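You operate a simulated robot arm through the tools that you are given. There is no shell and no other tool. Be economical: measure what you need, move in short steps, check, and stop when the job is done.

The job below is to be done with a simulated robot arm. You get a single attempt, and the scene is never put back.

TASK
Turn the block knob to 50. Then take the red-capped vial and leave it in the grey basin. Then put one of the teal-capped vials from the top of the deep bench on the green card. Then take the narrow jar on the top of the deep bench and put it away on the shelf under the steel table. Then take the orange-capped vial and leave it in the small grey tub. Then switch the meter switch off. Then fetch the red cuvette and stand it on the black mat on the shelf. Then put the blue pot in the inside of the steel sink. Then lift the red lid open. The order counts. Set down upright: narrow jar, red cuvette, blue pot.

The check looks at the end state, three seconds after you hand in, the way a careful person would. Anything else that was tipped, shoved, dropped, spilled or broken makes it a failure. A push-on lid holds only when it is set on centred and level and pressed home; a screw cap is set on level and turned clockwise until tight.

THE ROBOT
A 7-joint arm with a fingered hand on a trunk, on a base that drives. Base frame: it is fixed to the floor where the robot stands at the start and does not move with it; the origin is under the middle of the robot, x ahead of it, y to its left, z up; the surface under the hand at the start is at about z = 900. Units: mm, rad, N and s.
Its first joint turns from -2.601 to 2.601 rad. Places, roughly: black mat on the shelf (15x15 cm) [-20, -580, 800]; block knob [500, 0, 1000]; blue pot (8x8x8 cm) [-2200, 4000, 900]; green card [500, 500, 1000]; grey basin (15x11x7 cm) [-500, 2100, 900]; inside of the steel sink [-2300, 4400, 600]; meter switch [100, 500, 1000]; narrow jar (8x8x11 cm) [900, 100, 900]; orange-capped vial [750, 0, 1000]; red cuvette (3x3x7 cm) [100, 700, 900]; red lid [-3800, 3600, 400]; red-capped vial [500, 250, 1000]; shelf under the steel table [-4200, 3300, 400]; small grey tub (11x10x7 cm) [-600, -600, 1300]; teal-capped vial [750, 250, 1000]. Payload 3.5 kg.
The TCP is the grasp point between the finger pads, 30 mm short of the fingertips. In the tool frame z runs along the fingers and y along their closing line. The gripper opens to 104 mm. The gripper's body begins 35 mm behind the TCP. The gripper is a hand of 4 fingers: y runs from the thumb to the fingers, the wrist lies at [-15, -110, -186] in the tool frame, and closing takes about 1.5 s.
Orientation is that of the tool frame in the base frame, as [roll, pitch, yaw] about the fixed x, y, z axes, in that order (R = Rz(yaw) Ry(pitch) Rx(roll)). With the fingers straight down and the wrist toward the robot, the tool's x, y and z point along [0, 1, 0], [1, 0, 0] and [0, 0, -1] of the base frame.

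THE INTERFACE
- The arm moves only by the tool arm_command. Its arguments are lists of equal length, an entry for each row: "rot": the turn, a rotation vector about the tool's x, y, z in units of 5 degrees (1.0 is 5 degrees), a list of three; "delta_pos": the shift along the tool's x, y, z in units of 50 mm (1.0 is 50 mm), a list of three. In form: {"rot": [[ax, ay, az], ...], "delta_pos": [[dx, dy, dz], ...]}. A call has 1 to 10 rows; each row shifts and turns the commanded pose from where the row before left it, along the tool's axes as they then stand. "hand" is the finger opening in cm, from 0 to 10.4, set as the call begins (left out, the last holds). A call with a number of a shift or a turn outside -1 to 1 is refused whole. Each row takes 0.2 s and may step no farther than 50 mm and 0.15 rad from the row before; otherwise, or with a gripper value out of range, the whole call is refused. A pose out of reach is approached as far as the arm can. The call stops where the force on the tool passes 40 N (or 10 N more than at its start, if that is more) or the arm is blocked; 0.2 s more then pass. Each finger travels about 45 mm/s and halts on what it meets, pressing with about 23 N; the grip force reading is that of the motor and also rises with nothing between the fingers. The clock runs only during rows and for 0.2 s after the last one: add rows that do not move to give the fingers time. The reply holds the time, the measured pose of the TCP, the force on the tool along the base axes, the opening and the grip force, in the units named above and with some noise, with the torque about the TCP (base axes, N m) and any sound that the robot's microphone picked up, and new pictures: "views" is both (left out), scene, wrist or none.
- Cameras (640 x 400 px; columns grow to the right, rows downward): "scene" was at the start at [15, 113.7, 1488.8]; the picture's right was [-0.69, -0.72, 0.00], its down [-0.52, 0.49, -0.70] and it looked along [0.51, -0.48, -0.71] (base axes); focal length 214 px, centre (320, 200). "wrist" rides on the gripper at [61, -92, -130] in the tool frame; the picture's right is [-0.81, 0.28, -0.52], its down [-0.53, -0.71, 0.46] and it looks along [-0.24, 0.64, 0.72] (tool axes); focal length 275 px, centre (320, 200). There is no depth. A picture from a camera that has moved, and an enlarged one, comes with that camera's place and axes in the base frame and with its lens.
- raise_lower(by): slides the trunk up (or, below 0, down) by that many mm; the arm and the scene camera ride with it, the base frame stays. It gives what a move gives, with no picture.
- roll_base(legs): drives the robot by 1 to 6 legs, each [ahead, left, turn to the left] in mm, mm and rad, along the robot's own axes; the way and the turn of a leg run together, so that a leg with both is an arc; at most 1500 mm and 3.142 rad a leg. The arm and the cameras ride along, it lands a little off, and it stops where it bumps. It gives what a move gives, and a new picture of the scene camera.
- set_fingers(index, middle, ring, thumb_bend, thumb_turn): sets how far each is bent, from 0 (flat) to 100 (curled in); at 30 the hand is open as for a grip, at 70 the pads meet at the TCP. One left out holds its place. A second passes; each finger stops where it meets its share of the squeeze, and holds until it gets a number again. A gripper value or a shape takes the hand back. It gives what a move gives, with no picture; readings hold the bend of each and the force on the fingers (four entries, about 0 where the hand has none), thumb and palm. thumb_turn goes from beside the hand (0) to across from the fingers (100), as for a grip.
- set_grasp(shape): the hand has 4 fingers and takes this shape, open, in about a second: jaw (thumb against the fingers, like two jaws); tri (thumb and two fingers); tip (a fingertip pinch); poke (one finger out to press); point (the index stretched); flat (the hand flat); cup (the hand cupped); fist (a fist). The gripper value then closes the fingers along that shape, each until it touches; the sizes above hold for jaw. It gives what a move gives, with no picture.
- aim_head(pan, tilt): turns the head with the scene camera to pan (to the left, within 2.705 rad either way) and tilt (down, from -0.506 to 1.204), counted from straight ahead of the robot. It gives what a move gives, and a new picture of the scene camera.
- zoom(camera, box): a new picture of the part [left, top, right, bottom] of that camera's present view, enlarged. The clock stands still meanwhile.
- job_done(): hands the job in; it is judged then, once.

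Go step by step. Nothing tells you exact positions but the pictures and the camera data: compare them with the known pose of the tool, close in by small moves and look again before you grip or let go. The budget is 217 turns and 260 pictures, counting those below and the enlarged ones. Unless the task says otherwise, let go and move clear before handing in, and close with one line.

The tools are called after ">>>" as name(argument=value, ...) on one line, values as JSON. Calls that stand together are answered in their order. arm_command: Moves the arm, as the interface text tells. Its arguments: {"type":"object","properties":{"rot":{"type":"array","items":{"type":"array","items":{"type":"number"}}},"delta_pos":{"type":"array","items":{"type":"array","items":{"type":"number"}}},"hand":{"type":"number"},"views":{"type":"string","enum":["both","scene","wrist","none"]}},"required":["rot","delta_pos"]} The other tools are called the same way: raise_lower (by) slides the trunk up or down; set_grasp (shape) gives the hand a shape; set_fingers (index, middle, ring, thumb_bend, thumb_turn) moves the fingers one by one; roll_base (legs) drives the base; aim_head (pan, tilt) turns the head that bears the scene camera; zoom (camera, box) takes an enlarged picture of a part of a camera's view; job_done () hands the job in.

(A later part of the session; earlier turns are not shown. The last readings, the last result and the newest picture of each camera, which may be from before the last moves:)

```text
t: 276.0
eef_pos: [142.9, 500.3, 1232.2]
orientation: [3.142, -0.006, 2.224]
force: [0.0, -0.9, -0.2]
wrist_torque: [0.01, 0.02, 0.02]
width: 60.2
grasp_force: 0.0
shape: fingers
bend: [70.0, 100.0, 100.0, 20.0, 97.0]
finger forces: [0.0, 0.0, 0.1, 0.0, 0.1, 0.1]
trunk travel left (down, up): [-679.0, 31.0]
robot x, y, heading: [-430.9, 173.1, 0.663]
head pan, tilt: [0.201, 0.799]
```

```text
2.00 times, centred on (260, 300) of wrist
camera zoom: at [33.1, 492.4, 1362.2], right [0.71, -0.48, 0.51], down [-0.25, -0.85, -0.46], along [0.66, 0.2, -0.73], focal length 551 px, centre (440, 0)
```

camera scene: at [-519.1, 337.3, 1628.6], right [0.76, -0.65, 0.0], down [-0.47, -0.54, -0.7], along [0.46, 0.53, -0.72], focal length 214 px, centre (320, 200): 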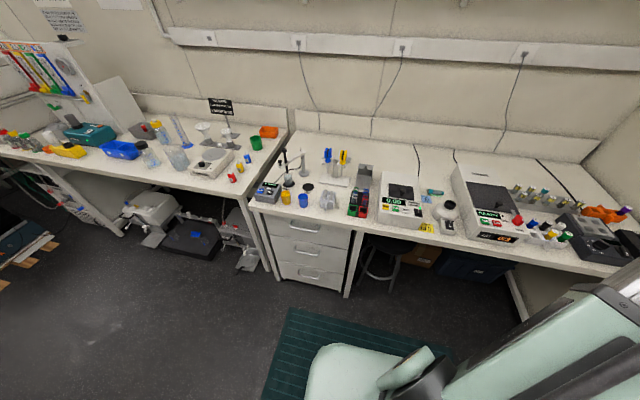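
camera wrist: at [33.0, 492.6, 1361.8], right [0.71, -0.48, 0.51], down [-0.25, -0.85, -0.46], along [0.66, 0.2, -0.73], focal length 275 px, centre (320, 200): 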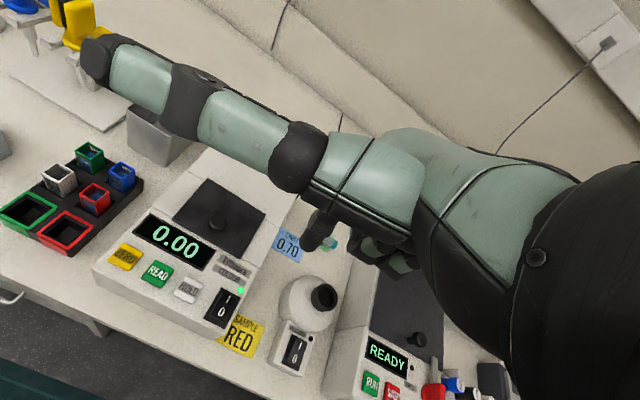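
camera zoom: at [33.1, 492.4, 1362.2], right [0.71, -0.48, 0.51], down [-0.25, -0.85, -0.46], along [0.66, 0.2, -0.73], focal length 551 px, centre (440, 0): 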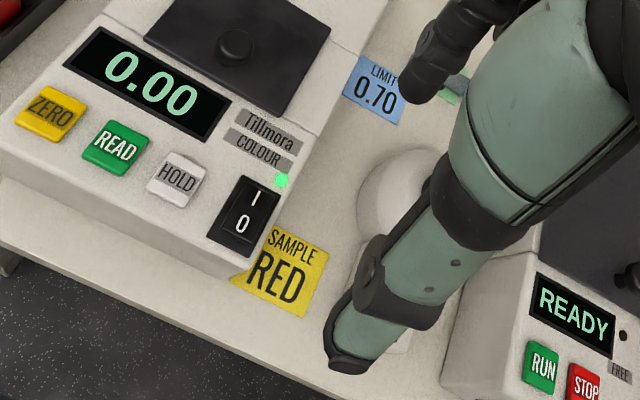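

>>> arm_command(rot=[[0, 0, 0], [0, 0, 0], [0, 0, 0], [0, 0, 0]], delta_pos=[[0.04, -0.25, 0.8], [0, 0, 0.9], [0, 0, 0.8], [0, 0, 0.5]], views="none")

>>> zoom(camera="wrist", box=[180, 150, 380, 350])

```text
t: 277.0
eef_pos: [130.5, 493.1, 1080.3]
orientation: [-3.141, -0.006, 2.224]
force: [0.7, 0.0, -0.2]
wrist_torque: [-0.02, -0.04, -0.01]
width: 59.8
grasp_force: 0.2
shape: fingers
bend: [70.0, 100.0, 100.0, 20.0, 97.0]
finger forces: [0.0, 0.0, 0.0, 0.0, 0.0, 0.0]
trunk travel left (down, up): [-679.0, 31.0]
robot x, y, heading: [-432.1, 171.9, 0.656]
head pan, tilt: [0.201, 0.799]
```

```text
2.00 times, centred on (280, 250) of wrist
camera zoom: at [20.2, 485.5, 1211.4], right [0.71, -0.48, 0.51], down [-0.25, -0.85, -0.46], along [0.66, 0.2, -0.73], focal length 551 px, centre (400, 100)
```

zoom: 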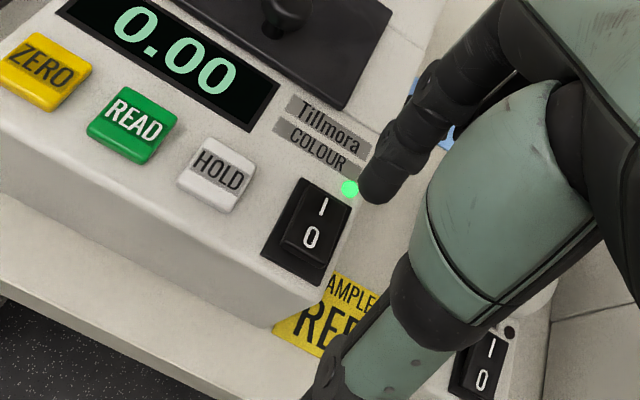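

>>> arm_command(rot=[[0, 0, 0], [0, 0, 0]], delta_pos=[[0, -0.1, 0.6], [0, 0, 0.5]], views="none")

>>> zoom(camera="wrist", box=[200, 150, 400, 350])

```text
t: 277.6
eef_pos: [127.0, 490.7, 1026.3]
orientation: [3.141, -0.007, 2.223]
force: [-0.5, 0.0, 0.6]
wrist_torque: [0.03, -0.02, 0.01]
width: 60.0
grasp_force: 0.0
shape: fingers
bend: [70.0, 100.0, 100.0, 20.0, 97.0]
finger forces: [0.0, 0.0, 0.0, 0.1, 0.0, 0.0]
trunk travel left (down, up): [-679.0, 31.0]
robot x, y, heading: [-433.4, 172.0, 0.667]
head pan, tilt: [0.201, 0.799]
```

```text
2.00 times, centred on (300, 250) of wrist
camera zoom: at [16.9, 482.5, 1156.8], right [0.71, -0.48, 0.51], down [-0.25, -0.85, -0.46], along [0.66, 0.2, -0.73], focal length 551 px, centre (360, 100)
```

zoom: 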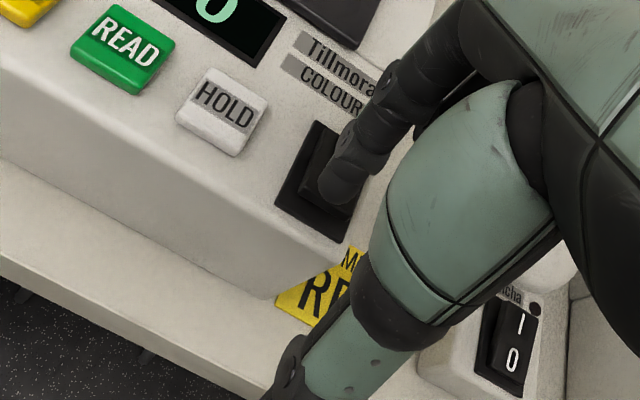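

>>> arm_command(rot=[[0, 0, 0], [0, 0, 0], [0, 0, 0]], delta_pos=[[0, -0.04, 0.1], [0, 0, 0.1], [0, 0, 0.08]], views="none")

>>> zoom(camera="wrist", box=[200, 150, 400, 350])

```text
t: 278.4
eef_pos: [123.7, 490.7, 1012.8]
orientation: [3.141, -0.008, 2.224]
force: [-1.1, -0.2, 4.4]
wrist_torque: [0.01, 0.01, 0.0]
width: 56.1
grasp_force: 2.2
shape: fingers
bend: [71.0, 100.0, 100.0, 20.0, 97.0]
finger forces: [4.3, 0.1, 0.0, 0.0, 0.1, 0.1]
trunk travel left (down, up): [-679.0, 31.0]
robot x, y, heading: [-434.9, 170.2, 0.662]
head pan, tilt: [0.201, 0.799]
heard: click
```

```text
2.00 times, centred on (300, 250) of wrist
camera zoom: at [14.1, 482.1, 1143.9], right [0.71, -0.48, 0.51], down [-0.25, -0.85, -0.46], along [0.66, 0.2, -0.73], focal length 551 px, centre (360, 100)
```

zoom: 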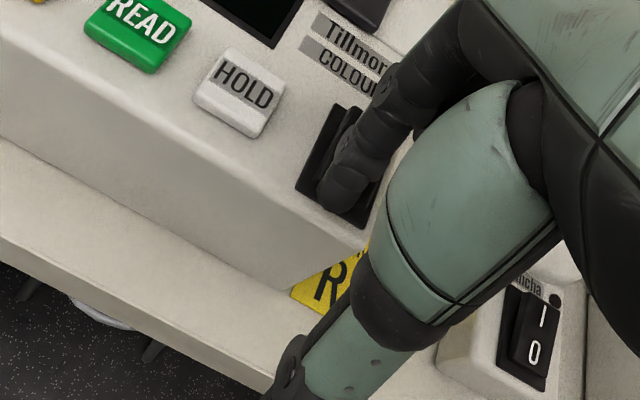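

A click was heard and the display went dark. Lift and verify.

>>> arm_command(rot=[[0, 0, 0], [0, 0, 0], [0, 0, 0], [0, 0, 0]], delta_pos=[[0, 0, -0.5], [0, 0, -0.9], [0, 0, -0.9], [0, 0, -0.9]], views="wrist")

>>> zoom(camera="wrist", box=[40, 130, 320, 320])

```text
t: 279.4
eef_pos: [123.9, 490.8, 1174.3]
orientation: [-3.14, -0.006, 2.224]
force: [0.2, 0.6, -0.8]
wrist_torque: [-0.01, -0.01, 0.0]
width: 60.0
grasp_force: 0.1
shape: fingers
bend: [70.0, 100.0, 100.0, 20.0, 97.0]
finger forces: [0.1, 0.0, 0.0, 0.0, 0.0, 0.0]
trunk travel left (down, up): [-679.0, 31.0]
robot x, y, heading: [-434.8, 169.5, 0.658]
head pan, tilt: [0.201, 0.799]
camera wrist: at [15.5, 482.8, 1304.8], right [0.71, -0.48, 0.51], down [-0.25, -0.85, -0.46], along [0.66, 0.2, -0.73], focal length 275 px, centre (320, 200)
```

wrist: 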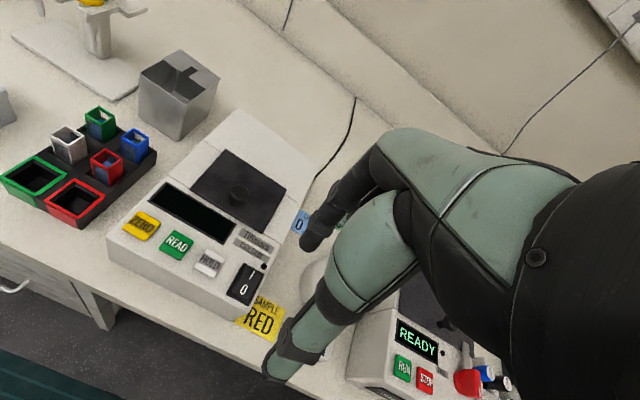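

```text
2.11 times, centred on (180, 225) of wrist
camera zoom: at [15.5, 482.8, 1304.8], right [0.71, -0.48, 0.51], down [-0.25, -0.85, -0.46], along [0.66, 0.2, -0.73], focal length 580 px, centre (615, 147)
```

zoom: 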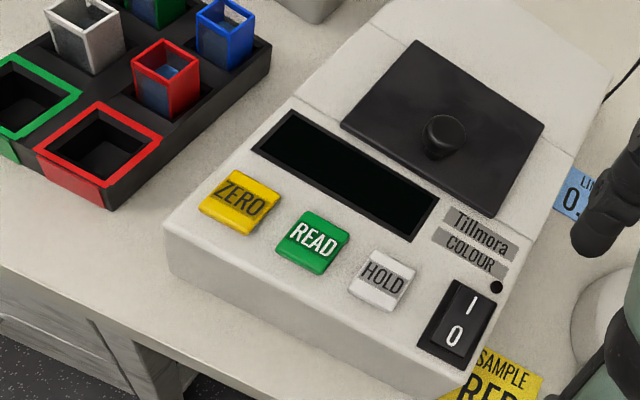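

The meter is off (display and LED dark). Next the red cuvette (~[56, 696], top ≈978). Switch to a three-finger grip and move above it.

>>> set_grasp(shape="tri")

>>> arm_command(hand=5.5, rot=[[0, 0, 0], [0, 0, 0], [0, 0, 0], [0, 0, 0], [0, 0, 0]], delta_pos=[[0.84, 0.28, 0], [0.84, 0.28, 0], [0.84, 0.28, 0], [0.84, 0.28, 0], [0.84, 0.28, 0]], views="wrist")

```text
t: 280.3
eef_pos: [125.8, 491.0, 1174.0]
orientation: [-3.141, -0.006, 2.221]
force: [0.2, 0.4, 0.4]
wrist_torque: [0.04, 0.0, -0.02]
width: 103.9
grasp_force: 0.0
shape: tri
bend: [30.0, 30.0, 99.0, 30.0, 97.0]
finger forces: [0.0, 0.0, 0.0, 0.1, 0.0, 0.0]
trunk travel left (down, up): [-679.0, 31.0]
robot x, y, heading: [-436.2, 171.1, 0.657]
head pan, tilt: [0.201, 0.799]
```

```text
t: 281.5
eef_pos: [53.2, 699.3, 1176.8]
orientation: [-3.141, -0.008, 2.223]
force: [0.0, -0.1, -0.1]
wrist_torque: [0.01, 0.03, 0.01]
width: 55.4
grasp_force: 0.0
shape: tri
bend: [74.0, 43.0, 99.0, 68.0, 100.0]
finger forces: [0.0, 0.0, 0.0, 0.0, 0.0, 0.0]
trunk travel left (down, up): [-679.0, 31.0]
robot x, y, heading: [-434.2, 169.3, 0.663]
head pan, tilt: [0.201, 0.799]
camera wrist: at [-57.3, 690.8, 1307.3], right [0.71, -0.48, 0.51], down [-0.25, -0.85, -0.46], along [0.66, 0.2, -0.73], focal length 275 px, centre (320, 200)
```

wrist: 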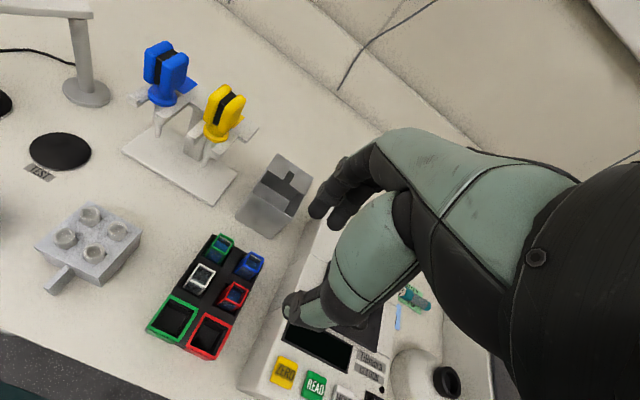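

>>> arm_command(rot=[[0, 0, 0], [0, 0, 0], [0, 0, 0]], delta_pos=[[0.25, 0.22, 0.7], [0, 0, 0.8], [0, 0, 0.7]], views="none")

>>> zoom(camera="wrist", box=[160, 130, 420, 400])

```text
t: 282.3
eef_pos: [53.7, 716.5, 1067.1]
orientation: [-3.14, -0.009, 2.225]
force: [-0.4, 0.6, -0.1]
wrist_torque: [0.01, -0.01, -0.02]
width: 55.6
grasp_force: 0.0
shape: tri
bend: [74.0, 43.0, 99.0, 68.0, 100.0]
finger forces: [0.0, 0.0, 0.1, 0.1, 0.1, 0.0]
trunk travel left (down, up): [-679.0, 31.0]
robot x, y, heading: [-435.8, 171.1, 0.661]
head pan, tilt: [0.201, 0.799]
```

```text
1.48 times, centred on (290, 265) of wrist
camera zoom: at [-55.7, 708.8, 1197.3], right [0.71, -0.48, 0.51], down [-0.25, -0.85, -0.46], along [0.66, 0.2, -0.73], focal length 408 px, centre (364, 104)
```

zoom: 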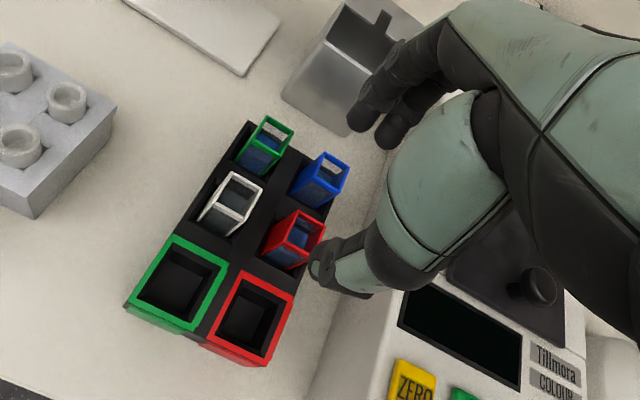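

>>> zoom(camera="wrist", box=[210, 195, 330, 315])

```text
3.33 times, centred on (270, 255) of wrist
camera zoom: at [-55.7, 708.8, 1197.3], right [0.71, -0.48, 0.51], down [-0.25, -0.85, -0.46], along [0.66, 0.2, -0.73], focal length 918 px, centre (487, 17)
```

zoom: 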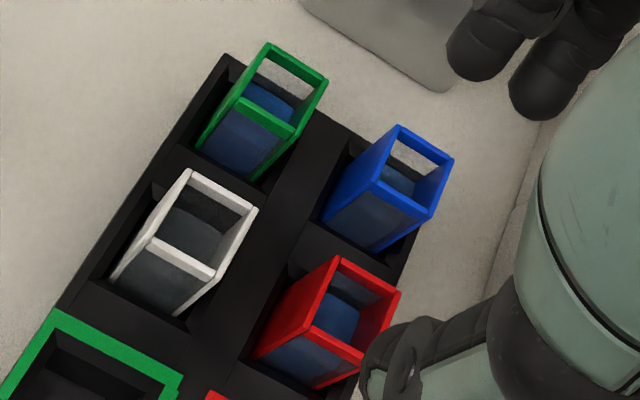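

>>> arm_command(hand=3.2, rot=[[0, 0, 0], [0, 0, 0], [0, 0, 0]], delta_pos=[[0, -0.03, 0.7], [0, 0, 0.2], [0, 0, 0]], views="none")

>>> zoom(camera="wrist", box=[220, 160, 380, 320])

```text
t: 283.1
eef_pos: [52.8, 716.6, 1021.4]
orientation: [3.141, -0.007, 2.225]
force: [-0.2, -0.8, 0.0]
wrist_torque: [0.0, 0.0, -0.01]
width: 32.3
grasp_force: 0.0
shape: tri
bend: [74.0, 53.0, 99.0, 74.0, 100.0]
finger forces: [0.1, 0.0, 0.0, 0.0, 0.0, 0.0]
trunk travel left (down, up): [-679.0, 31.0]
robot x, y, heading: [-430.5, 169.1, 0.656]
head pan, tilt: [0.201, 0.799]
```

```text
2.50 times, centred on (300, 240) of wrist
camera zoom: at [-56.6, 707.4, 1152.1], right [0.71, -0.48, 0.51], down [-0.25, -0.85, -0.46], along [0.66, 0.2, -0.73], focal length 688 px, centre (370, 100)
```

zoom: 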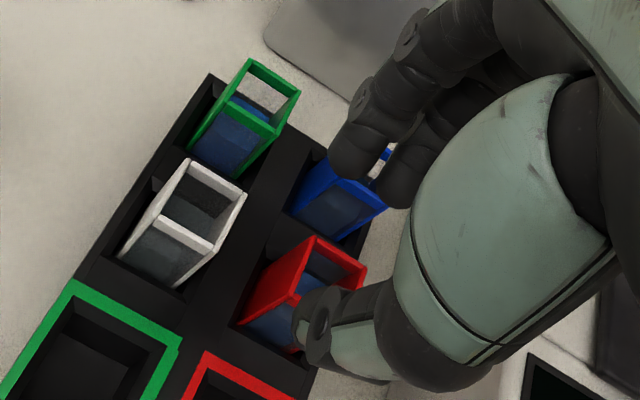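

>>> arm_command(rot=[[0, 0, 0], [0, 0, 0]], delta_pos=[[-0.03, -0.05, 0.2], [0, 0, 0.3]], views="none")

>>> zoom(camera="wrist", box=[220, 160, 380, 320])

```text
t: 283.7
eef_pos: [51.5, 713.6, 995.8]
orientation: [-3.141, -0.008, 2.222]
force: [0.6, -0.1, 0.1]
wrist_torque: [0.0, -0.03, -0.03]
width: 32.4
grasp_force: 0.1
shape: tri
bend: [74.0, 53.0, 99.0, 74.0, 100.0]
finger forces: [0.1, 0.1, 0.0, 0.0, 0.0, 0.1]
trunk travel left (down, up): [-679.0, 31.0]
robot x, y, heading: [-430.8, 172.8, 0.658]
head pan, tilt: [0.201, 0.799]
```

```text
2.50 times, centred on (300, 240) of wrist
camera zoom: at [-58.2, 705.4, 1126.2], right [0.71, -0.48, 0.51], down [-0.25, -0.85, -0.46], along [0.66, 0.2, -0.73], focal length 688 px, centre (370, 100)
```

zoom: 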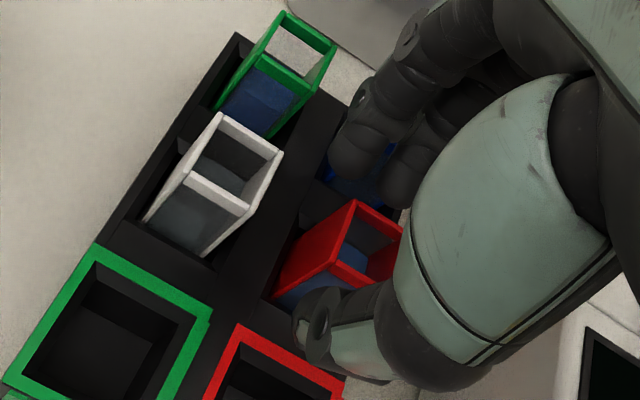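

>>> arm_command(rot=[[0, 0, 0], [0, 0, 0]], delta_pos=[[0, 0, 0.15], [0, 0, 0.15]], views="none")

>>> arm_command(hand=0, rot=[[0, 0, 0], [0, 0, 0], [0, 0, 0], [0, 0, 0], [0, 0, 0]], delta_pos=[[0, 0, 0], [0, 0, 0], [0, 0, 0], [0, 0, 0], [0, 0, 0]], views="none")

>>> zoom(camera="wrist", box=[220, 160, 380, 320])

```text
t: 284.3
eef_pos: [50.3, 713.9, 979.9]
orientation: [-3.138, -0.007, 2.225]
force: [-0.3, -0.2, 0.0]
wrist_torque: [-0.04, 0.0, 0.02]
width: 32.2
grasp_force: 0.0
shape: tri
bend: [74.0, 53.0, 99.0, 74.0, 100.0]
finger forces: [0.1, 0.1, 0.0, 0.1, 0.0, 0.0]
trunk travel left (down, up): [-679.0, 31.0]
robot x, y, heading: [-431.2, 165.0, 0.656]
head pan, tilt: [0.201, 0.799]
```

```text
t: 285.5
eef_pos: [50.9, 713.8, 981.0]
orientation: [-3.142, -0.008, 2.225]
force: [0.5, 0.5, 0.0]
wrist_torque: [-0.05, 0.04, 0.02]
width: 8.3
grasp_force: 22.6
shape: tri
bend: [70.0, 58.0, 100.0, 76.0, 100.0]
finger forces: [0.1, 14.9, 0.0, 0.1, 19.2, 0.0]
trunk travel left (down, up): [-679.0, 31.0]
robot x, y, heading: [-435.9, 169.1, 0.658]
head pan, tilt: [0.201, 0.799]
```

```text
2.50 times, centred on (300, 240) of wrist
camera zoom: at [-58.5, 705.7, 1111.2], right [0.71, -0.48, 0.51], down [-0.25, -0.85, -0.46], along [0.66, 0.2, -0.73], focal length 688 px, centre (370, 100)
```

zoom: 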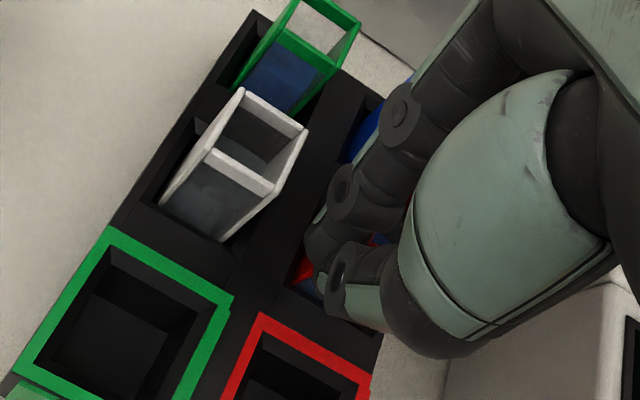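

The index slipped past the cuvette's left side; only the middle finger holds. Reopen, shift 10 mm right, and regrip.

>>> arm_command(hand=3.2, rot=[[0, 0, 0], [0, 0, 0], [0, 0, 0], [0, 0, 0], [0, 0, 0]], delta_pos=[[0, 0, 0], [0, 0, 0], [0, 0, 0], [0, 0, -0.5], [0, 0, -0.3]], views="none")

>>> zoom(camera="wrist", box=[220, 160, 380, 320])

```text
t: 286.7
eef_pos: [50.7, 713.7, 1022.1]
orientation: [3.139, -0.01, 2.222]
force: [0.4, 0.5, 0.4]
wrist_torque: [0.0, 0.0, 0.01]
width: 31.9
grasp_force: 0.1
shape: tri
bend: [74.0, 53.0, 99.0, 74.0, 100.0]
finger forces: [0.1, 0.0, 0.0, 0.1, 0.1, 0.0]
trunk travel left (down, up): [-679.0, 31.0]
robot x, y, heading: [-434.2, 168.2, 0.66]
head pan, tilt: [0.201, 0.799]
```

```text
2.50 times, centred on (300, 240) of wrist
camera zoom: at [-58.8, 705.5, 1152.3], right [0.71, -0.48, 0.51], down [-0.25, -0.85, -0.46], along [0.66, 0.2, -0.73], focal length 688 px, centre (370, 100)
```

zoom: 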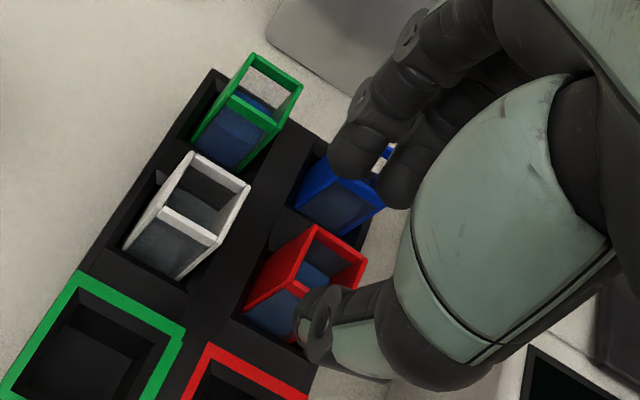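

>>> arm_command(rot=[[0, 0, 0], [0, 0, 0], [0, 0, 0]], delta_pos=[[-0.15, 0.03, 0.3], [0, 0, 0.25], [0, 0, 0]], views="none")

>>> zoom(camera="wrist", box=[220, 160, 380, 320])

```text
t: 287.5
eef_pos: [55.3, 708.6, 993.1]
orientation: [-3.141, -0.006, 2.222]
force: [-0.1, 0.5, -0.1]
wrist_torque: [0.0, 0.02, 0.0]
width: 31.9
grasp_force: 0.0
shape: tri
bend: [74.0, 53.0, 99.0, 74.0, 100.0]
finger forces: [0.0, 0.0, 0.0, 0.0, 0.0, 0.0]
trunk travel left (down, up): [-679.0, 31.0]
robot x, y, heading: [-434.2, 167.1, 0.664]
head pan, tilt: [0.201, 0.799]
```

```text
2.50 times, centred on (300, 240) of wrist
camera zoom: at [-53.7, 700.6, 1123.3], right [0.71, -0.48, 0.51], down [-0.25, -0.85, -0.46], along [0.66, 0.2, -0.73], focal length 688 px, centre (370, 100)
```

zoom: 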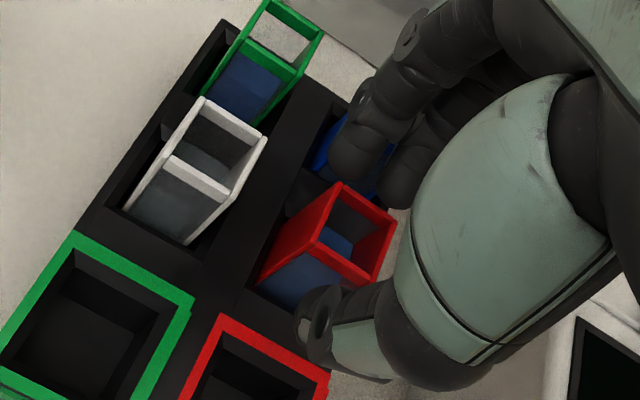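

Now both fingers line up behind the cuvette. Descend and grip.

>>> arm_command(rot=[[0, 0, 0]], delta_pos=[[0, 0.02, 0.24]], views="none")

>>> arm_command(hand=0, rot=[[0, 0, 0], [0, 0, 0], [0, 0, 0], [0, 0, 0], [0, 0, 0]], delta_pos=[[0, 0, 0], [0, 0, 0], [0, 0, 0], [0, 0, 0], [0, 0, 0]], views="none")

>>> zoom(camera="wrist", box=[220, 160, 380, 320])

```text
t: 287.9
eef_pos: [56.3, 709.3, 984.7]
orientation: [3.133, -0.009, 2.22]
force: [-0.6, 0.4, 26.8]
wrist_torque: [0.45, -0.92, 0.03]
width: 32.7
grasp_force: 0.0
shape: tri
bend: [74.0, 52.0, 99.0, 74.0, 100.0]
finger forces: [0.0, 26.6, 0.0, 0.1, 0.0, 0.1]
trunk travel left (down, up): [-679.0, 31.0]
robot x, y, heading: [-436.0, 169.9, 0.656]
head pan, tilt: [0.201, 0.799]
```

```text
t: 289.1
eef_pos: [56.4, 707.2, 984.1]
orientation: [3.136, -0.008, 2.223]
force: [0.6, 0.9, 39.7]
wrist_torque: [0.67, -1.32, 0.05]
width: 22.3
grasp_force: 23.1
shape: tri
bend: [73.0, 51.0, 100.0, 75.0, 100.0]
finger forces: [11.8, 46.4, 0.1, 0.0, 18.6, 0.0]
trunk travel left (down, up): [-679.0, 31.0]
robot x, y, heading: [-433.0, 170.0, 0.662]
head pan, tilt: [0.201, 0.799]
```

```text
2.50 times, centred on (300, 240) of wrist
camera zoom: at [-53.9, 699.7, 1114.1], right [0.71, -0.48, 0.51], down [-0.24, -0.85, -0.46], along [0.66, 0.21, -0.72], focal length 688 px, centre (370, 100)
```

zoom: 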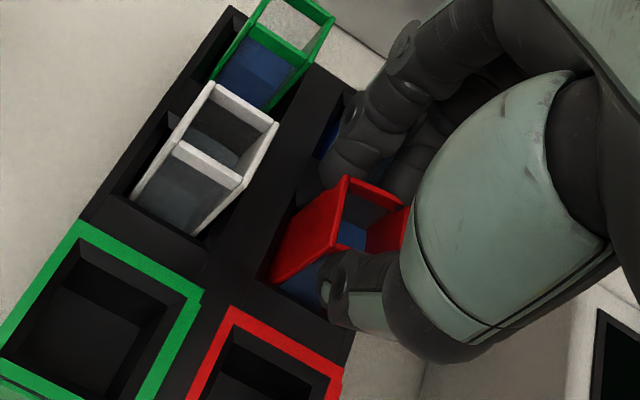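

The middle finger rests on the blue cuvette's rim. Lift slightly to take the load off and see whether red is held.

>>> arm_command(rot=[[0, 0, 0], [0, 0, 0]], delta_pos=[[0, 0, -0.15], [0, 0, -0.1]], views="none")

>>> zoom(camera="wrist", box=[220, 160, 380, 320])

```text
t: 289.7
eef_pos: [57.2, 708.7, 991.6]
orientation: [-3.139, -0.007, 2.224]
force: [1.0, 0.0, 0.2]
wrist_torque: [0.01, 0.01, -0.01]
width: 20.8
grasp_force: 22.9
shape: tri
bend: [73.0, 54.0, 100.0, 75.0, 100.0]
finger forces: [11.7, 7.1, 0.1, 0.0, 18.9, 0.0]
trunk travel left (down, up): [-679.0, 31.0]
robot x, y, heading: [-430.6, 169.2, 0.663]
head pan, tilt: [0.201, 0.799]
```

```text
2.50 times, centred on (300, 240) of wrist
camera zoom: at [-52.1, 701.1, 1122.9], right [0.71, -0.48, 0.51], down [-0.25, -0.85, -0.46], along [0.65, 0.2, -0.73], focal length 688 px, centre (370, 100)
```

zoom: 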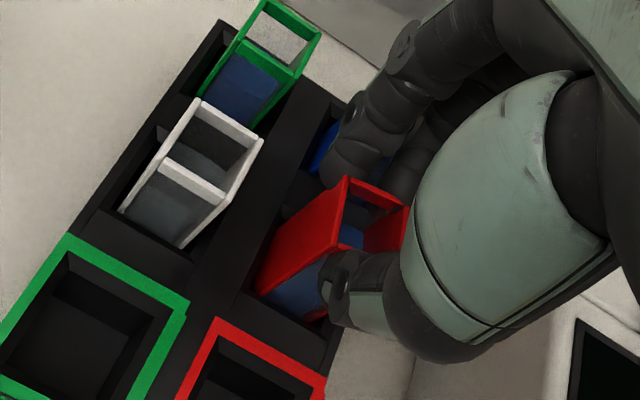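

Red is held by both fingers and the thumb. Lift slowly.

>>> arm_command(rot=[[0, 0, 0], [0, 0, 0], [0, 0, 0], [0, 0, 0], [0, 0, 0]], delta_pos=[[0, 0, -0.3], [0, 0, -0.4], [0, 0, -0.5], [0, 0, -0.6], [0, 0, -0.6]], views="wrist")

>>> zoom(camera="wrist", box=[160, 150, 380, 350])

```text
t: 290.9
eef_pos: [56.8, 706.9, 1113.3]
orientation: [-3.141, -0.008, 2.224]
force: [0.2, -0.1, -0.3]
wrist_torque: [0.02, -0.01, -0.01]
width: 20.6
grasp_force: 23.5
shape: tri
bend: [73.0, 54.0, 100.0, 75.0, 100.0]
finger forces: [11.6, 7.0, 0.0, 0.0, 18.6, 0.2]
trunk travel left (down, up): [-679.0, 31.0]
robot x, y, heading: [-435.4, 172.3, 0.658]
head pan, tilt: [0.201, 0.799]
camera wrist: at [-53.1, 699.7, 1244.3], right [0.71, -0.48, 0.51], down [-0.25, -0.85, -0.46], along [0.66, 0.2, -0.73], focal length 275 px, centre (320, 200)
```

wrist: 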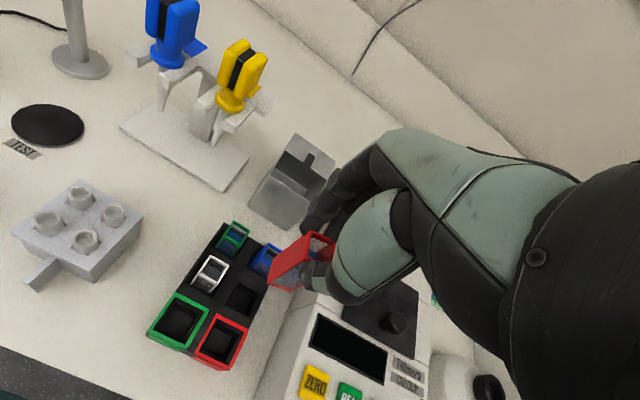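

```text
2.00 times, centred on (270, 250) of wrist
camera zoom: at [-53.1, 699.7, 1244.3], right [0.71, -0.48, 0.51], down [-0.25, -0.85, -0.46], along [0.66, 0.2, -0.73], focal length 551 px, centre (420, 100)
```

zoom: 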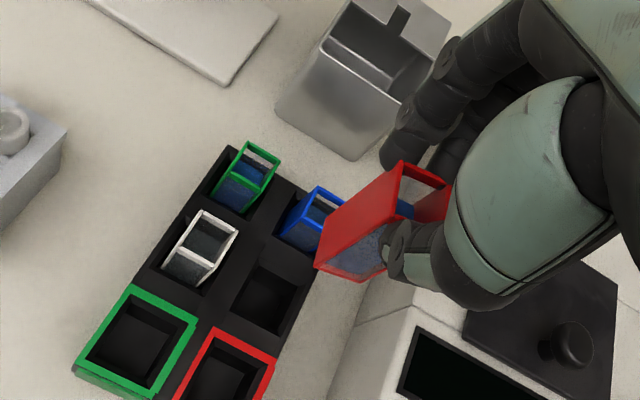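

Red cuvette lifted cleanly; the others stay in place. Raise, retract, and drive to face the wall shelf with the black mat.

>>> arm_command(rot=[[0, 0, 0], [0, 0, 0], [0, 0, 0], [0, 0, 0], [0, 0, 0], [0, 0, 0]], delta_pos=[[0, 0, -0.7], [0, 0, -0.8], [0, 0, -0.8], [-0.15, -0.8, 0], [-0.15, -0.8, 0], [-0.1, -0.8, 0]], views="none")

>>> roll_base(legs=[[-90, -70, 0], [0, 0, -1.58]])

>>> aim_head(pan=0.25, tilt=0.8)

```text
t: 292.3
eef_pos: [-26.7, 618.3, 1230.1]
orientation: [-3.141, -0.008, 2.223]
force: [-0.3, -0.1, 0.8]
wrist_torque: [-0.02, 0.0, -0.01]
width: 20.6
grasp_force: 23.0
shape: tri
bend: [73.0, 54.0, 100.0, 75.0, 100.0]
finger forces: [11.6, 7.1, 0.0, 0.0, 18.6, 0.0]
trunk travel left (down, up): [-679.0, 31.0]
robot x, y, heading: [-432.4, 171.0, 0.661]
head pan, tilt: [0.201, 0.799]
```

```text
t: 297.2
eef_pos: [1.4, -333.3, 1229.4]
orientation: [3.14, -0.007, 0.684]
force: [0.3, 0.0, 0.1]
wrist_torque: [0.0, 0.01, -0.01]
width: 20.5
grasp_force: 23.4
shape: tri
bend: [73.0, 54.0, 100.0, 76.0, 100.0]
finger forces: [11.3, 6.9, 0.0, 0.0, 18.2, 0.0]
trunk travel left (down, up): [-679.0, 31.0]
robot x, y, heading: [-461.2, 58.5, -0.88]
head pan, tilt: [0.201, 0.799]
camera scene: at [-294.2, 152.5, 1628.6], right [-0.63, -0.78, 0.0], down [-0.56, 0.45, -0.7], along [0.54, -0.44, -0.72], focal length 214 px, centre (320, 200)
```

scene: 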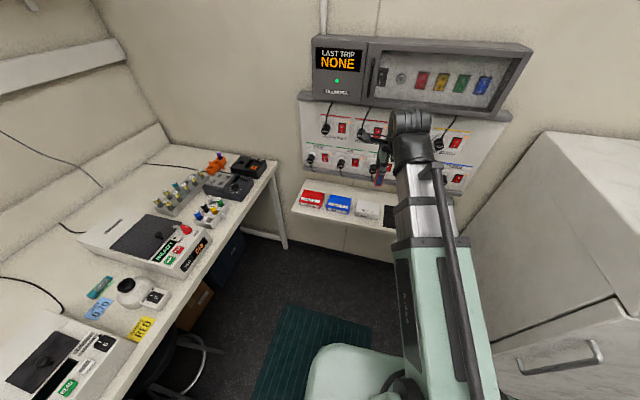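

```text
t: 297.9
eef_pos: [0.4, -333.2, 1229.8]
orientation: [-3.141, -0.005, 0.684]
force: [-0.9, -0.4, 0.0]
wrist_torque: [0.0, 0.0, -0.01]
width: 20.6
grasp_force: 22.4
shape: tri
bend: [73.0, 54.0, 100.0, 76.0, 100.0]
finger forces: [11.2, 6.8, 0.1, 0.0, 18.1, 0.0]
trunk travel left (down, up): [-679.0, 31.0]
robot x, y, heading: [-461.5, 59.8, -0.879]
head pan, tilt: [0.25, 0.799]
camera scene: at [-291.8, 155.6, 1628.6], right [-0.59, -0.81, 0.0], down [-0.58, 0.42, -0.7], along [0.56, -0.41, -0.72], focal length 214 px, centre (320, 200)
```

scene: 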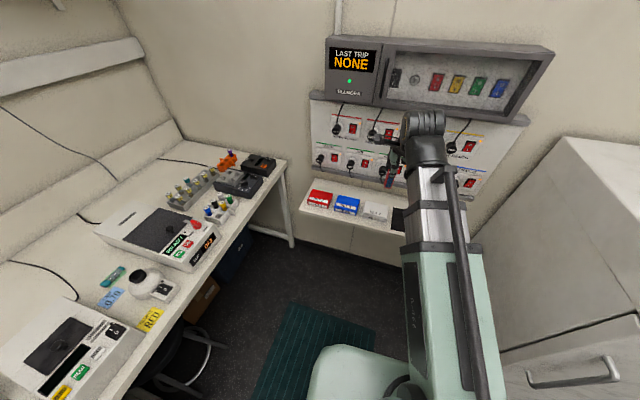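

>>> arm_command(rot=[[0, 0, 0]], delta_pos=[[0, 0, 0]], views="wrist")

```text
t: 298.3
eef_pos: [0.5, -332.9, 1230.3]
orientation: [3.142, -0.008, 0.685]
force: [-0.3, -0.1, 0.3]
wrist_torque: [-0.01, -0.01, 0.0]
width: 20.9
grasp_force: 23.4
shape: tri
bend: [73.0, 54.0, 100.0, 76.0, 100.0]
finger forces: [11.3, 6.9, 0.1, 0.1, 18.2, 0.0]
trunk travel left (down, up): [-679.0, 31.0]
robot x, y, heading: [-458.1, 64.6, -0.88]
head pan, tilt: [0.25, 0.799]
camera wrist: at [-10.6, -224.3, 1360.8], right [-0.46, -0.73, 0.51], down [-0.86, 0.22, -0.46], along [0.22, -0.65, -0.73], focal length 275 px, centre (320, 200)
```

wrist: 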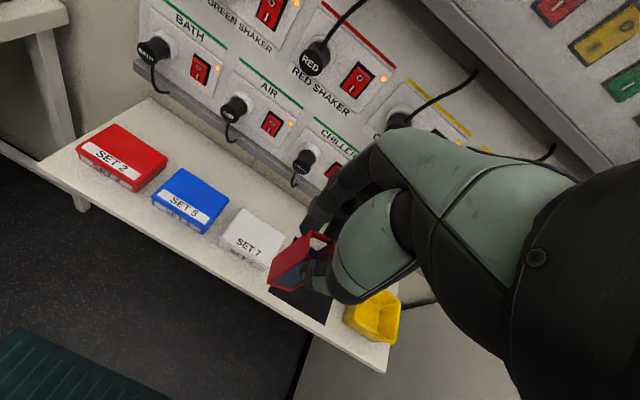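

The mat centre is near [-14, -582]; I'll aim at [-32, -558], a bit toward its front to keep clear of the plugs.

>>> arm_command(rot=[[0, 0, 0], [0, 0, 0], [0, 0, 0], [0, 0, 0], [0, 0, 0], [0, 0, 0], [0, 0, 0], [0, 0, 0]], delta_pos=[[-0.67, 0.61, 0], [-0.67, 0.61, 0], [-0.67, 0.61, 0], [-0.67, 0.61, 0], [-0.67, 0.61, 0], [0, 0, 0.9], [0, 0, 0.9], [0, 0, 0.9]], views="wrist")

```text
t: 300.1
eef_pos: [-28.9, -556.2, 1092.8]
orientation: [3.141, -0.006, 0.683]
force: [-0.7, -0.1, -0.6]
wrist_torque: [0.01, -0.01, -0.03]
width: 20.6
grasp_force: 22.3
shape: tri
bend: [73.0, 54.0, 100.0, 76.0, 100.0]
finger forces: [11.3, 6.9, 0.0, 0.0, 18.2, 0.0]
trunk travel left (down, up): [-679.0, 31.0]
robot x, y, heading: [-460.9, 58.4, -0.88]
head pan, tilt: [0.25, 0.799]
camera wrist: at [-41.7, -447.2, 1223.4], right [-0.46, -0.73, 0.51], down [-0.86, 0.22, -0.46], along [0.22, -0.65, -0.73], focal length 275 px, centre (320, 200)
```

wrist: 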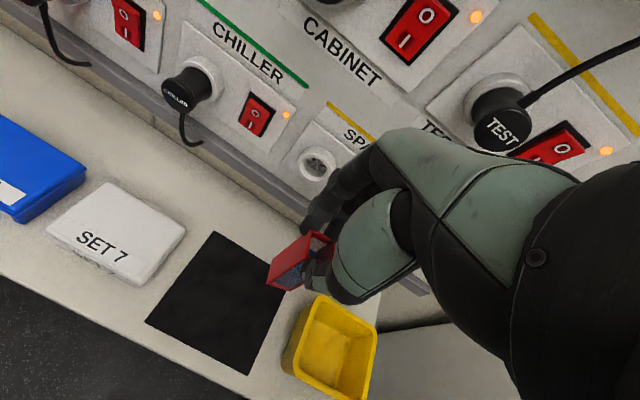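

>>> arm_command(rot=[[0, 0, 0], [0, 0, 0], [0, 0, 0], [0, 0, 0]], delta_pos=[[0, 0, 0.9], [0, 0, 0.9], [0, 0, 0.8], [0, 0, 0.5]], views="wrist")

```text
t: 301.1
eef_pos: [-30.0, -555.2, 939.1]
orientation: [-3.14, -0.008, 0.684]
force: [-0.3, -0.5, -0.4]
wrist_torque: [-0.01, 0.02, 0.01]
width: 20.5
grasp_force: 23.0
shape: tri
bend: [73.0, 54.0, 100.0, 76.0, 100.0]
finger forces: [11.3, 7.0, 0.0, 0.0, 18.1, 0.0]
trunk travel left (down, up): [-679.0, 31.0]
robot x, y, heading: [-464.3, 61.1, -0.882]
head pan, tilt: [0.25, 0.799]
camera wrist: at [-42.7, -446.4, 1069.2], right [-0.46, -0.73, 0.51], down [-0.86, 0.22, -0.46], along [0.22, -0.65, -0.73], focal length 275 px, centre (320, 200)
```

wrist: 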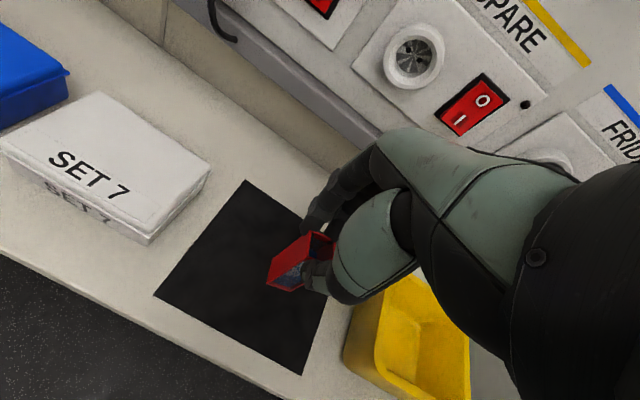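

>>> arm_command(rot=[[0, 0, 0], [0, 0, 0], [0, 0, 0], [0, 0, 0]], delta_pos=[[0, 0, 0.5], [0, 0, 0.2], [0, 0, 0.1], [0, 0, 0.08]], views="none")

>>> zoom(camera="wrist", box=[160, 130, 400, 370])

```text
t: 302.1
eef_pos: [-30.4, -555.9, 895.1]
orientation: [-3.141, -0.007, 0.685]
force: [-0.4, 0.3, 0.7]
wrist_torque: [0.01, 0.01, 0.0]
width: 20.5
grasp_force: 22.6
shape: tri
bend: [73.0, 54.0, 100.0, 76.0, 100.0]
finger forces: [11.3, 6.9, 0.1, 0.0, 18.4, 0.1]
trunk travel left (down, up): [-679.0, 31.0]
robot x, y, heading: [-460.5, 59.2, -0.878]
head pan, tilt: [0.25, 0.799]
```

```text
1.67 times, centred on (280, 250) of wrist
camera zoom: at [-42.2, -446.9, 1025.5], right [-0.46, -0.73, 0.51], down [-0.86, 0.22, -0.46], along [0.22, -0.65, -0.73], focal length 459 px, centre (387, 117)
```

zoom: 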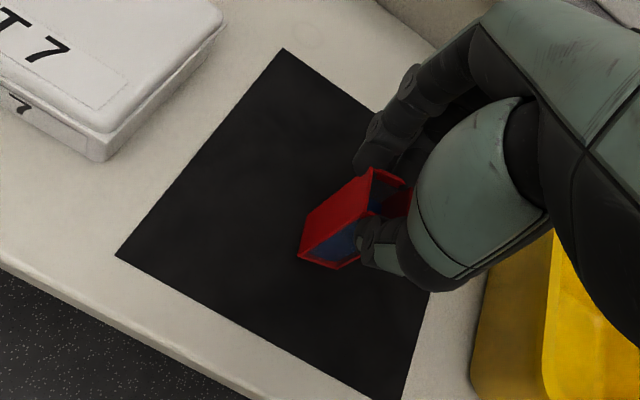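

>>> arm_command(rot=[[0, 0, 0], [0, 0, 0], [0, 0, 0]], delta_pos=[[0, 0, 0.06], [0, 0, 0.05], [0, 0, 0.05]], views="none")

```text
t: 302.9
eef_pos: [-31.2, -554.9, 886.3]
orientation: [-3.141, -0.01, 0.684]
force: [-0.2, 0.0, -0.3]
wrist_torque: [0.05, 0.02, -0.02]
width: 20.8
grasp_force: 23.6
shape: tri
bend: [73.0, 54.0, 100.0, 76.0, 100.0]
finger forces: [11.2, 7.1, 0.1, 0.1, 18.3, 0.1]
trunk travel left (down, up): [-679.0, 31.0]
robot x, y, heading: [-462.6, 63.3, -0.879]
head pan, tilt: [0.25, 0.799]
```

>>> arm_command(rot=[[0, 0, 0], [0, 0, 0], [0, 0, 0]], delta_pos=[[0, 0, 0.04], [0, 0, 0.04], [0, 0, 0.03]], views="none")

```text
t: 303.7
eef_pos: [-29.9, -555.8, 880.6]
orientation: [3.141, -0.008, 0.684]
force: [-0.1, 0.1, -0.4]
wrist_torque: [0.03, 0.0, 0.0]
width: 20.4
grasp_force: 23.4
shape: tri
bend: [73.0, 54.0, 100.0, 76.0, 100.0]
finger forces: [11.3, 7.0, 0.0, 0.0, 18.4, 0.1]
trunk travel left (down, up): [-679.0, 31.0]
robot x, y, heading: [-458.7, 60.4, -0.879]
head pan, tilt: [0.25, 0.799]
```

>>> arm_command(rot=[[0, 0, 0], [0, 0, 0]], delta_pos=[[0, 0, 0.04], [0, 0, 0.04]], views="none")

>>> zoom(camera="wrist", box=[200, 170, 380, 350])

```text
t: 304.3
eef_pos: [-29.0, -554.5, 878.4]
orientation: [3.141, -0.01, 0.683]
force: [0.1, 2.3, 11.4]
wrist_torque: [0.01, -0.04, 0.03]
width: 20.9
grasp_force: 23.1
shape: tri
bend: [73.0, 54.0, 100.0, 76.0, 100.0]
finger forces: [11.7, 7.6, 0.0, 0.0, 21.4, 0.0]
trunk travel left (down, up): [-679.0, 31.0]
robot x, y, heading: [-458.5, 64.4, -0.883]
head pan, tilt: [0.25, 0.799]
```

```text
2.22 times, centred on (290, 260) of wrist
camera zoom: at [-41.8, -445.6, 1009.2], right [-0.46, -0.73, 0.51], down [-0.86, 0.22, -0.46], along [0.22, -0.65, -0.72], focal length 612 px, centre (387, 67)
```

zoom: 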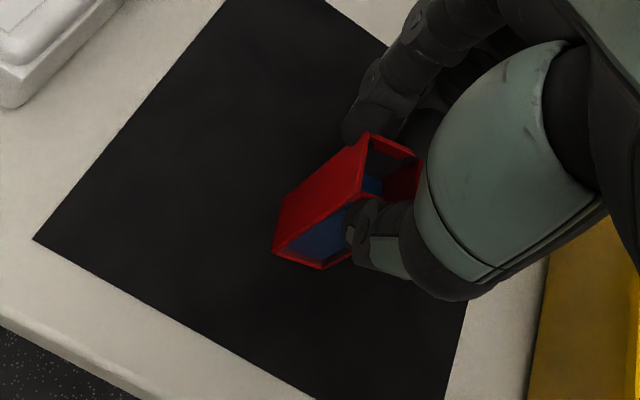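

Standing on the mat. Open slowly and check it stays upright.

>>> arm_command(rot=[[0, 0, 0], [0, 0, 0]], delta_pos=[[0, 0, -0.03], [0, 0, 0]], views="none")

>>> arm_command(hand=3.8, rot=[[0, 0, 0], [0, 0, 0], [0, 0, 0], [0, 0, 0]], delta_pos=[[0, 0, 0], [0, 0, 0], [0, 0, 0], [0, 0, 0]], views="none")

>>> zoom(camera="wrist", box=[200, 170, 380, 350])

```text
t: 304.9
eef_pos: [-29.1, -554.6, 878.2]
orientation: [-3.14, -0.007, 0.683]
force: [1.1, 0.8, 7.3]
wrist_torque: [-0.01, -0.05, 0.03]
width: 20.7
grasp_force: 23.0
shape: tri
bend: [73.0, 54.0, 100.0, 76.0, 100.0]
finger forces: [11.8, 7.6, 0.1, 0.1, 20.6, 0.0]
trunk travel left (down, up): [-679.0, 31.0]
robot x, y, heading: [-461.5, 58.8, -0.877]
head pan, tilt: [0.25, 0.799]
```

```text
t: 305.9
eef_pos: [-29.0, -554.4, 878.1]
orientation: [3.141, -0.007, 0.683]
force: [0.5, 0.6, -0.1]
wrist_torque: [-0.01, 0.01, 0.03]
width: 37.7
grasp_force: 0.1
shape: tri
bend: [74.0, 51.0, 99.0, 73.0, 100.0]
finger forces: [0.1, 0.0, 0.0, 0.1, 0.1, 0.0]
trunk travel left (down, up): [-679.0, 31.0]
robot x, y, heading: [-456.6, 58.9, -0.881]
head pan, tilt: [0.25, 0.799]
```

```text
2.22 times, centred on (290, 260) of wrist
camera zoom: at [-41.5, -446.3, 1009.1], right [-0.46, -0.73, 0.51], down [-0.86, 0.22, -0.46], along [0.22, -0.65, -0.73], focal length 612 px, centre (387, 67)
```

zoom: 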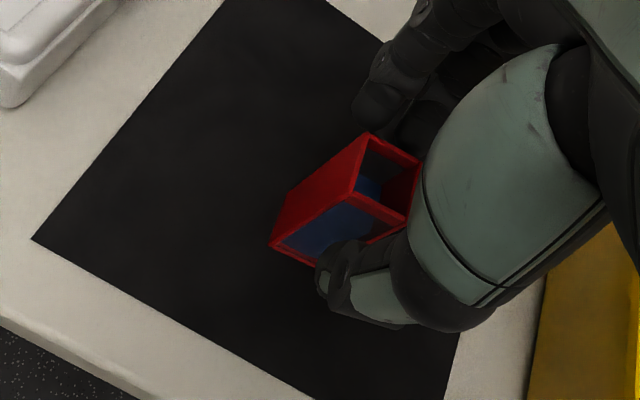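

Released and upright. Lift straight up.

>>> arm_command(rot=[[0, 0, 0], [0, 0, 0], [0, 0, 0], [0, 0, 0], [0, 0, 0], [0, 0, 0], [0, 0, 0]], delta_pos=[[0, 0, -0.3], [0, 0, -0.6], [0, 0, -0.9], [0, 0, -0.9], [0, 0, -0.9], [0, 0, -0.9], [0, 0, -0.9]], views="wrist")

```text
t: 307.5
eef_pos: [-32.3, -556.3, 1148.5]
orientation: [-3.139, -0.011, 0.684]
force: [-0.4, 0.0, 0.7]
wrist_torque: [-0.01, 0.0, 0.0]
width: 38.1
grasp_force: 0.1
shape: tri
bend: [74.0, 51.0, 99.0, 73.0, 100.0]
finger forces: [0.1, 0.0, 0.0, 0.0, 0.0, 0.1]
trunk travel left (down, up): [-679.0, 31.0]
robot x, y, heading: [-458.8, 60.0, -0.882]
head pan, tilt: [0.25, 0.799]
camera wrist: at [-43.7, -446.9, 1279.7], right [-0.46, -0.73, 0.51], down [-0.86, 0.22, -0.46], along [0.22, -0.65, -0.73], focal length 275 px, centre (320, 200)
```

wrist: 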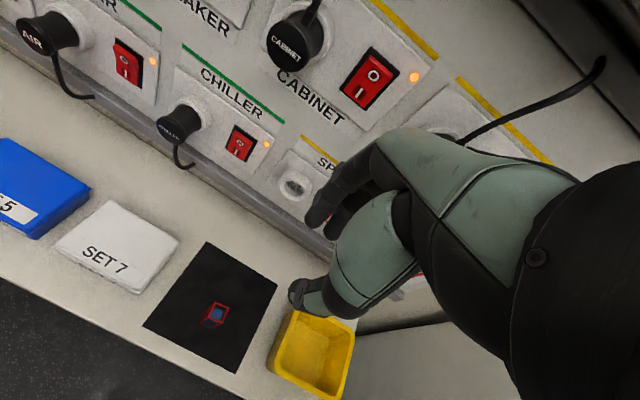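

Cuvette stands on the mat. Now retract and drive to the far end of the long bench for the blue pot.

>>> arm_command(rot=[[0, 0, 0], [0, 0, 0], [0, 0, 0], [0, 0, 0], [0, 0, 0]], delta_pos=[[0, -0.5, -0.8], [0, -0.8, -0.5], [0, -0.9, 0], [0, -0.9, 0], [0, 0, -0.5]], views="none")

>>> roll_base(legs=[[-404, -220, 0], [0, 0, 3.07], [1200, 250, 0.02], [1200, 130, 0]])

>>> aim_head(pan=-0.6, tilt=0.5)

```text
t: 308.7
eef_pos: [-128.8, -437.9, 1238.3]
orientation: [-3.139, -0.009, 0.685]
force: [0.0, -0.1, 0.1]
wrist_torque: [-0.02, 0.02, 0.01]
width: 37.9
grasp_force: 0.0
shape: tri
bend: [74.0, 51.0, 99.0, 73.0, 100.0]
finger forces: [0.1, 0.0, 0.0, 0.0, 0.1, 0.0]
trunk travel left (down, up): [-679.0, 31.0]
robot x, y, heading: [-458.5, 59.7, -0.884]
head pan, tilt: [0.25, 0.799]
```

```text
t: 330.0
eef_pos: [-2791.2, 2550.8, 1239.3]
orientation: [3.141, -0.008, -2.587]
force: [0.5, 0.4, -0.5]
wrist_torque: [-0.01, 0.0, 0.01]
width: 37.9
grasp_force: 0.0
shape: tri
bend: [74.0, 51.0, 99.0, 73.0, 100.0]
finger forces: [0.0, 0.0, 0.1, 0.0, 0.1, 0.0]
trunk travel left (down, up): [-679.0, 31.0]
robot x, y, heading: [-2526.2, 2014.5, 2.135]
head pan, tilt: [0.25, 0.799]
camera scene: at [-2703.6, 1940.8, 1628.6], right [0.69, 0.72, 0.0], down [0.52, -0.49, -0.7], along [-0.51, 0.48, -0.72], focal length 214 px, centre (320, 200)
```

scene: 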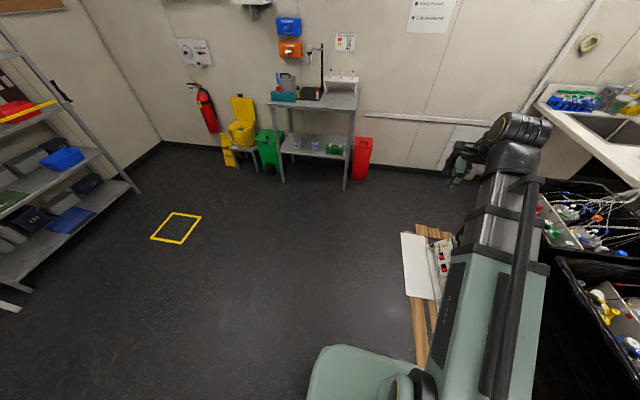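

```text
t: 331.2
eef_pos: [-2791.1, 2550.8, 1239.7]
orientation: [3.141, -0.009, -2.586]
force: [-0.6, 0.3, 0.9]
wrist_torque: [0.02, 0.05, 0.0]
width: 38.0
grasp_force: 0.2
shape: tri
bend: [74.0, 51.0, 99.0, 73.0, 100.0]
finger forces: [0.1, 0.1, 0.0, 0.0, 0.0, 0.1]
trunk travel left (down, up): [-679.0, 31.0]
robot x, y, heading: [-2526.7, 2011.0, 2.133]
head pan, tilt: [-0.6, 0.499]
camera scene: at [-2641.5, 1975.9, 1654.5], right [1.0, -0.04, 0.0], down [-0.02, -0.48, -0.88], along [0.03, 0.88, -0.48], focal length 214 px, centre (320, 200)
```

scene: 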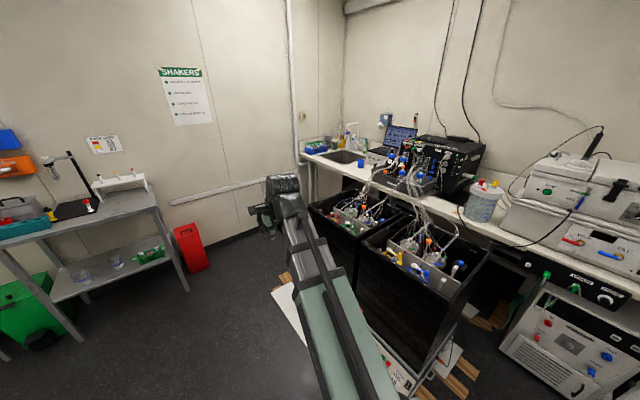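

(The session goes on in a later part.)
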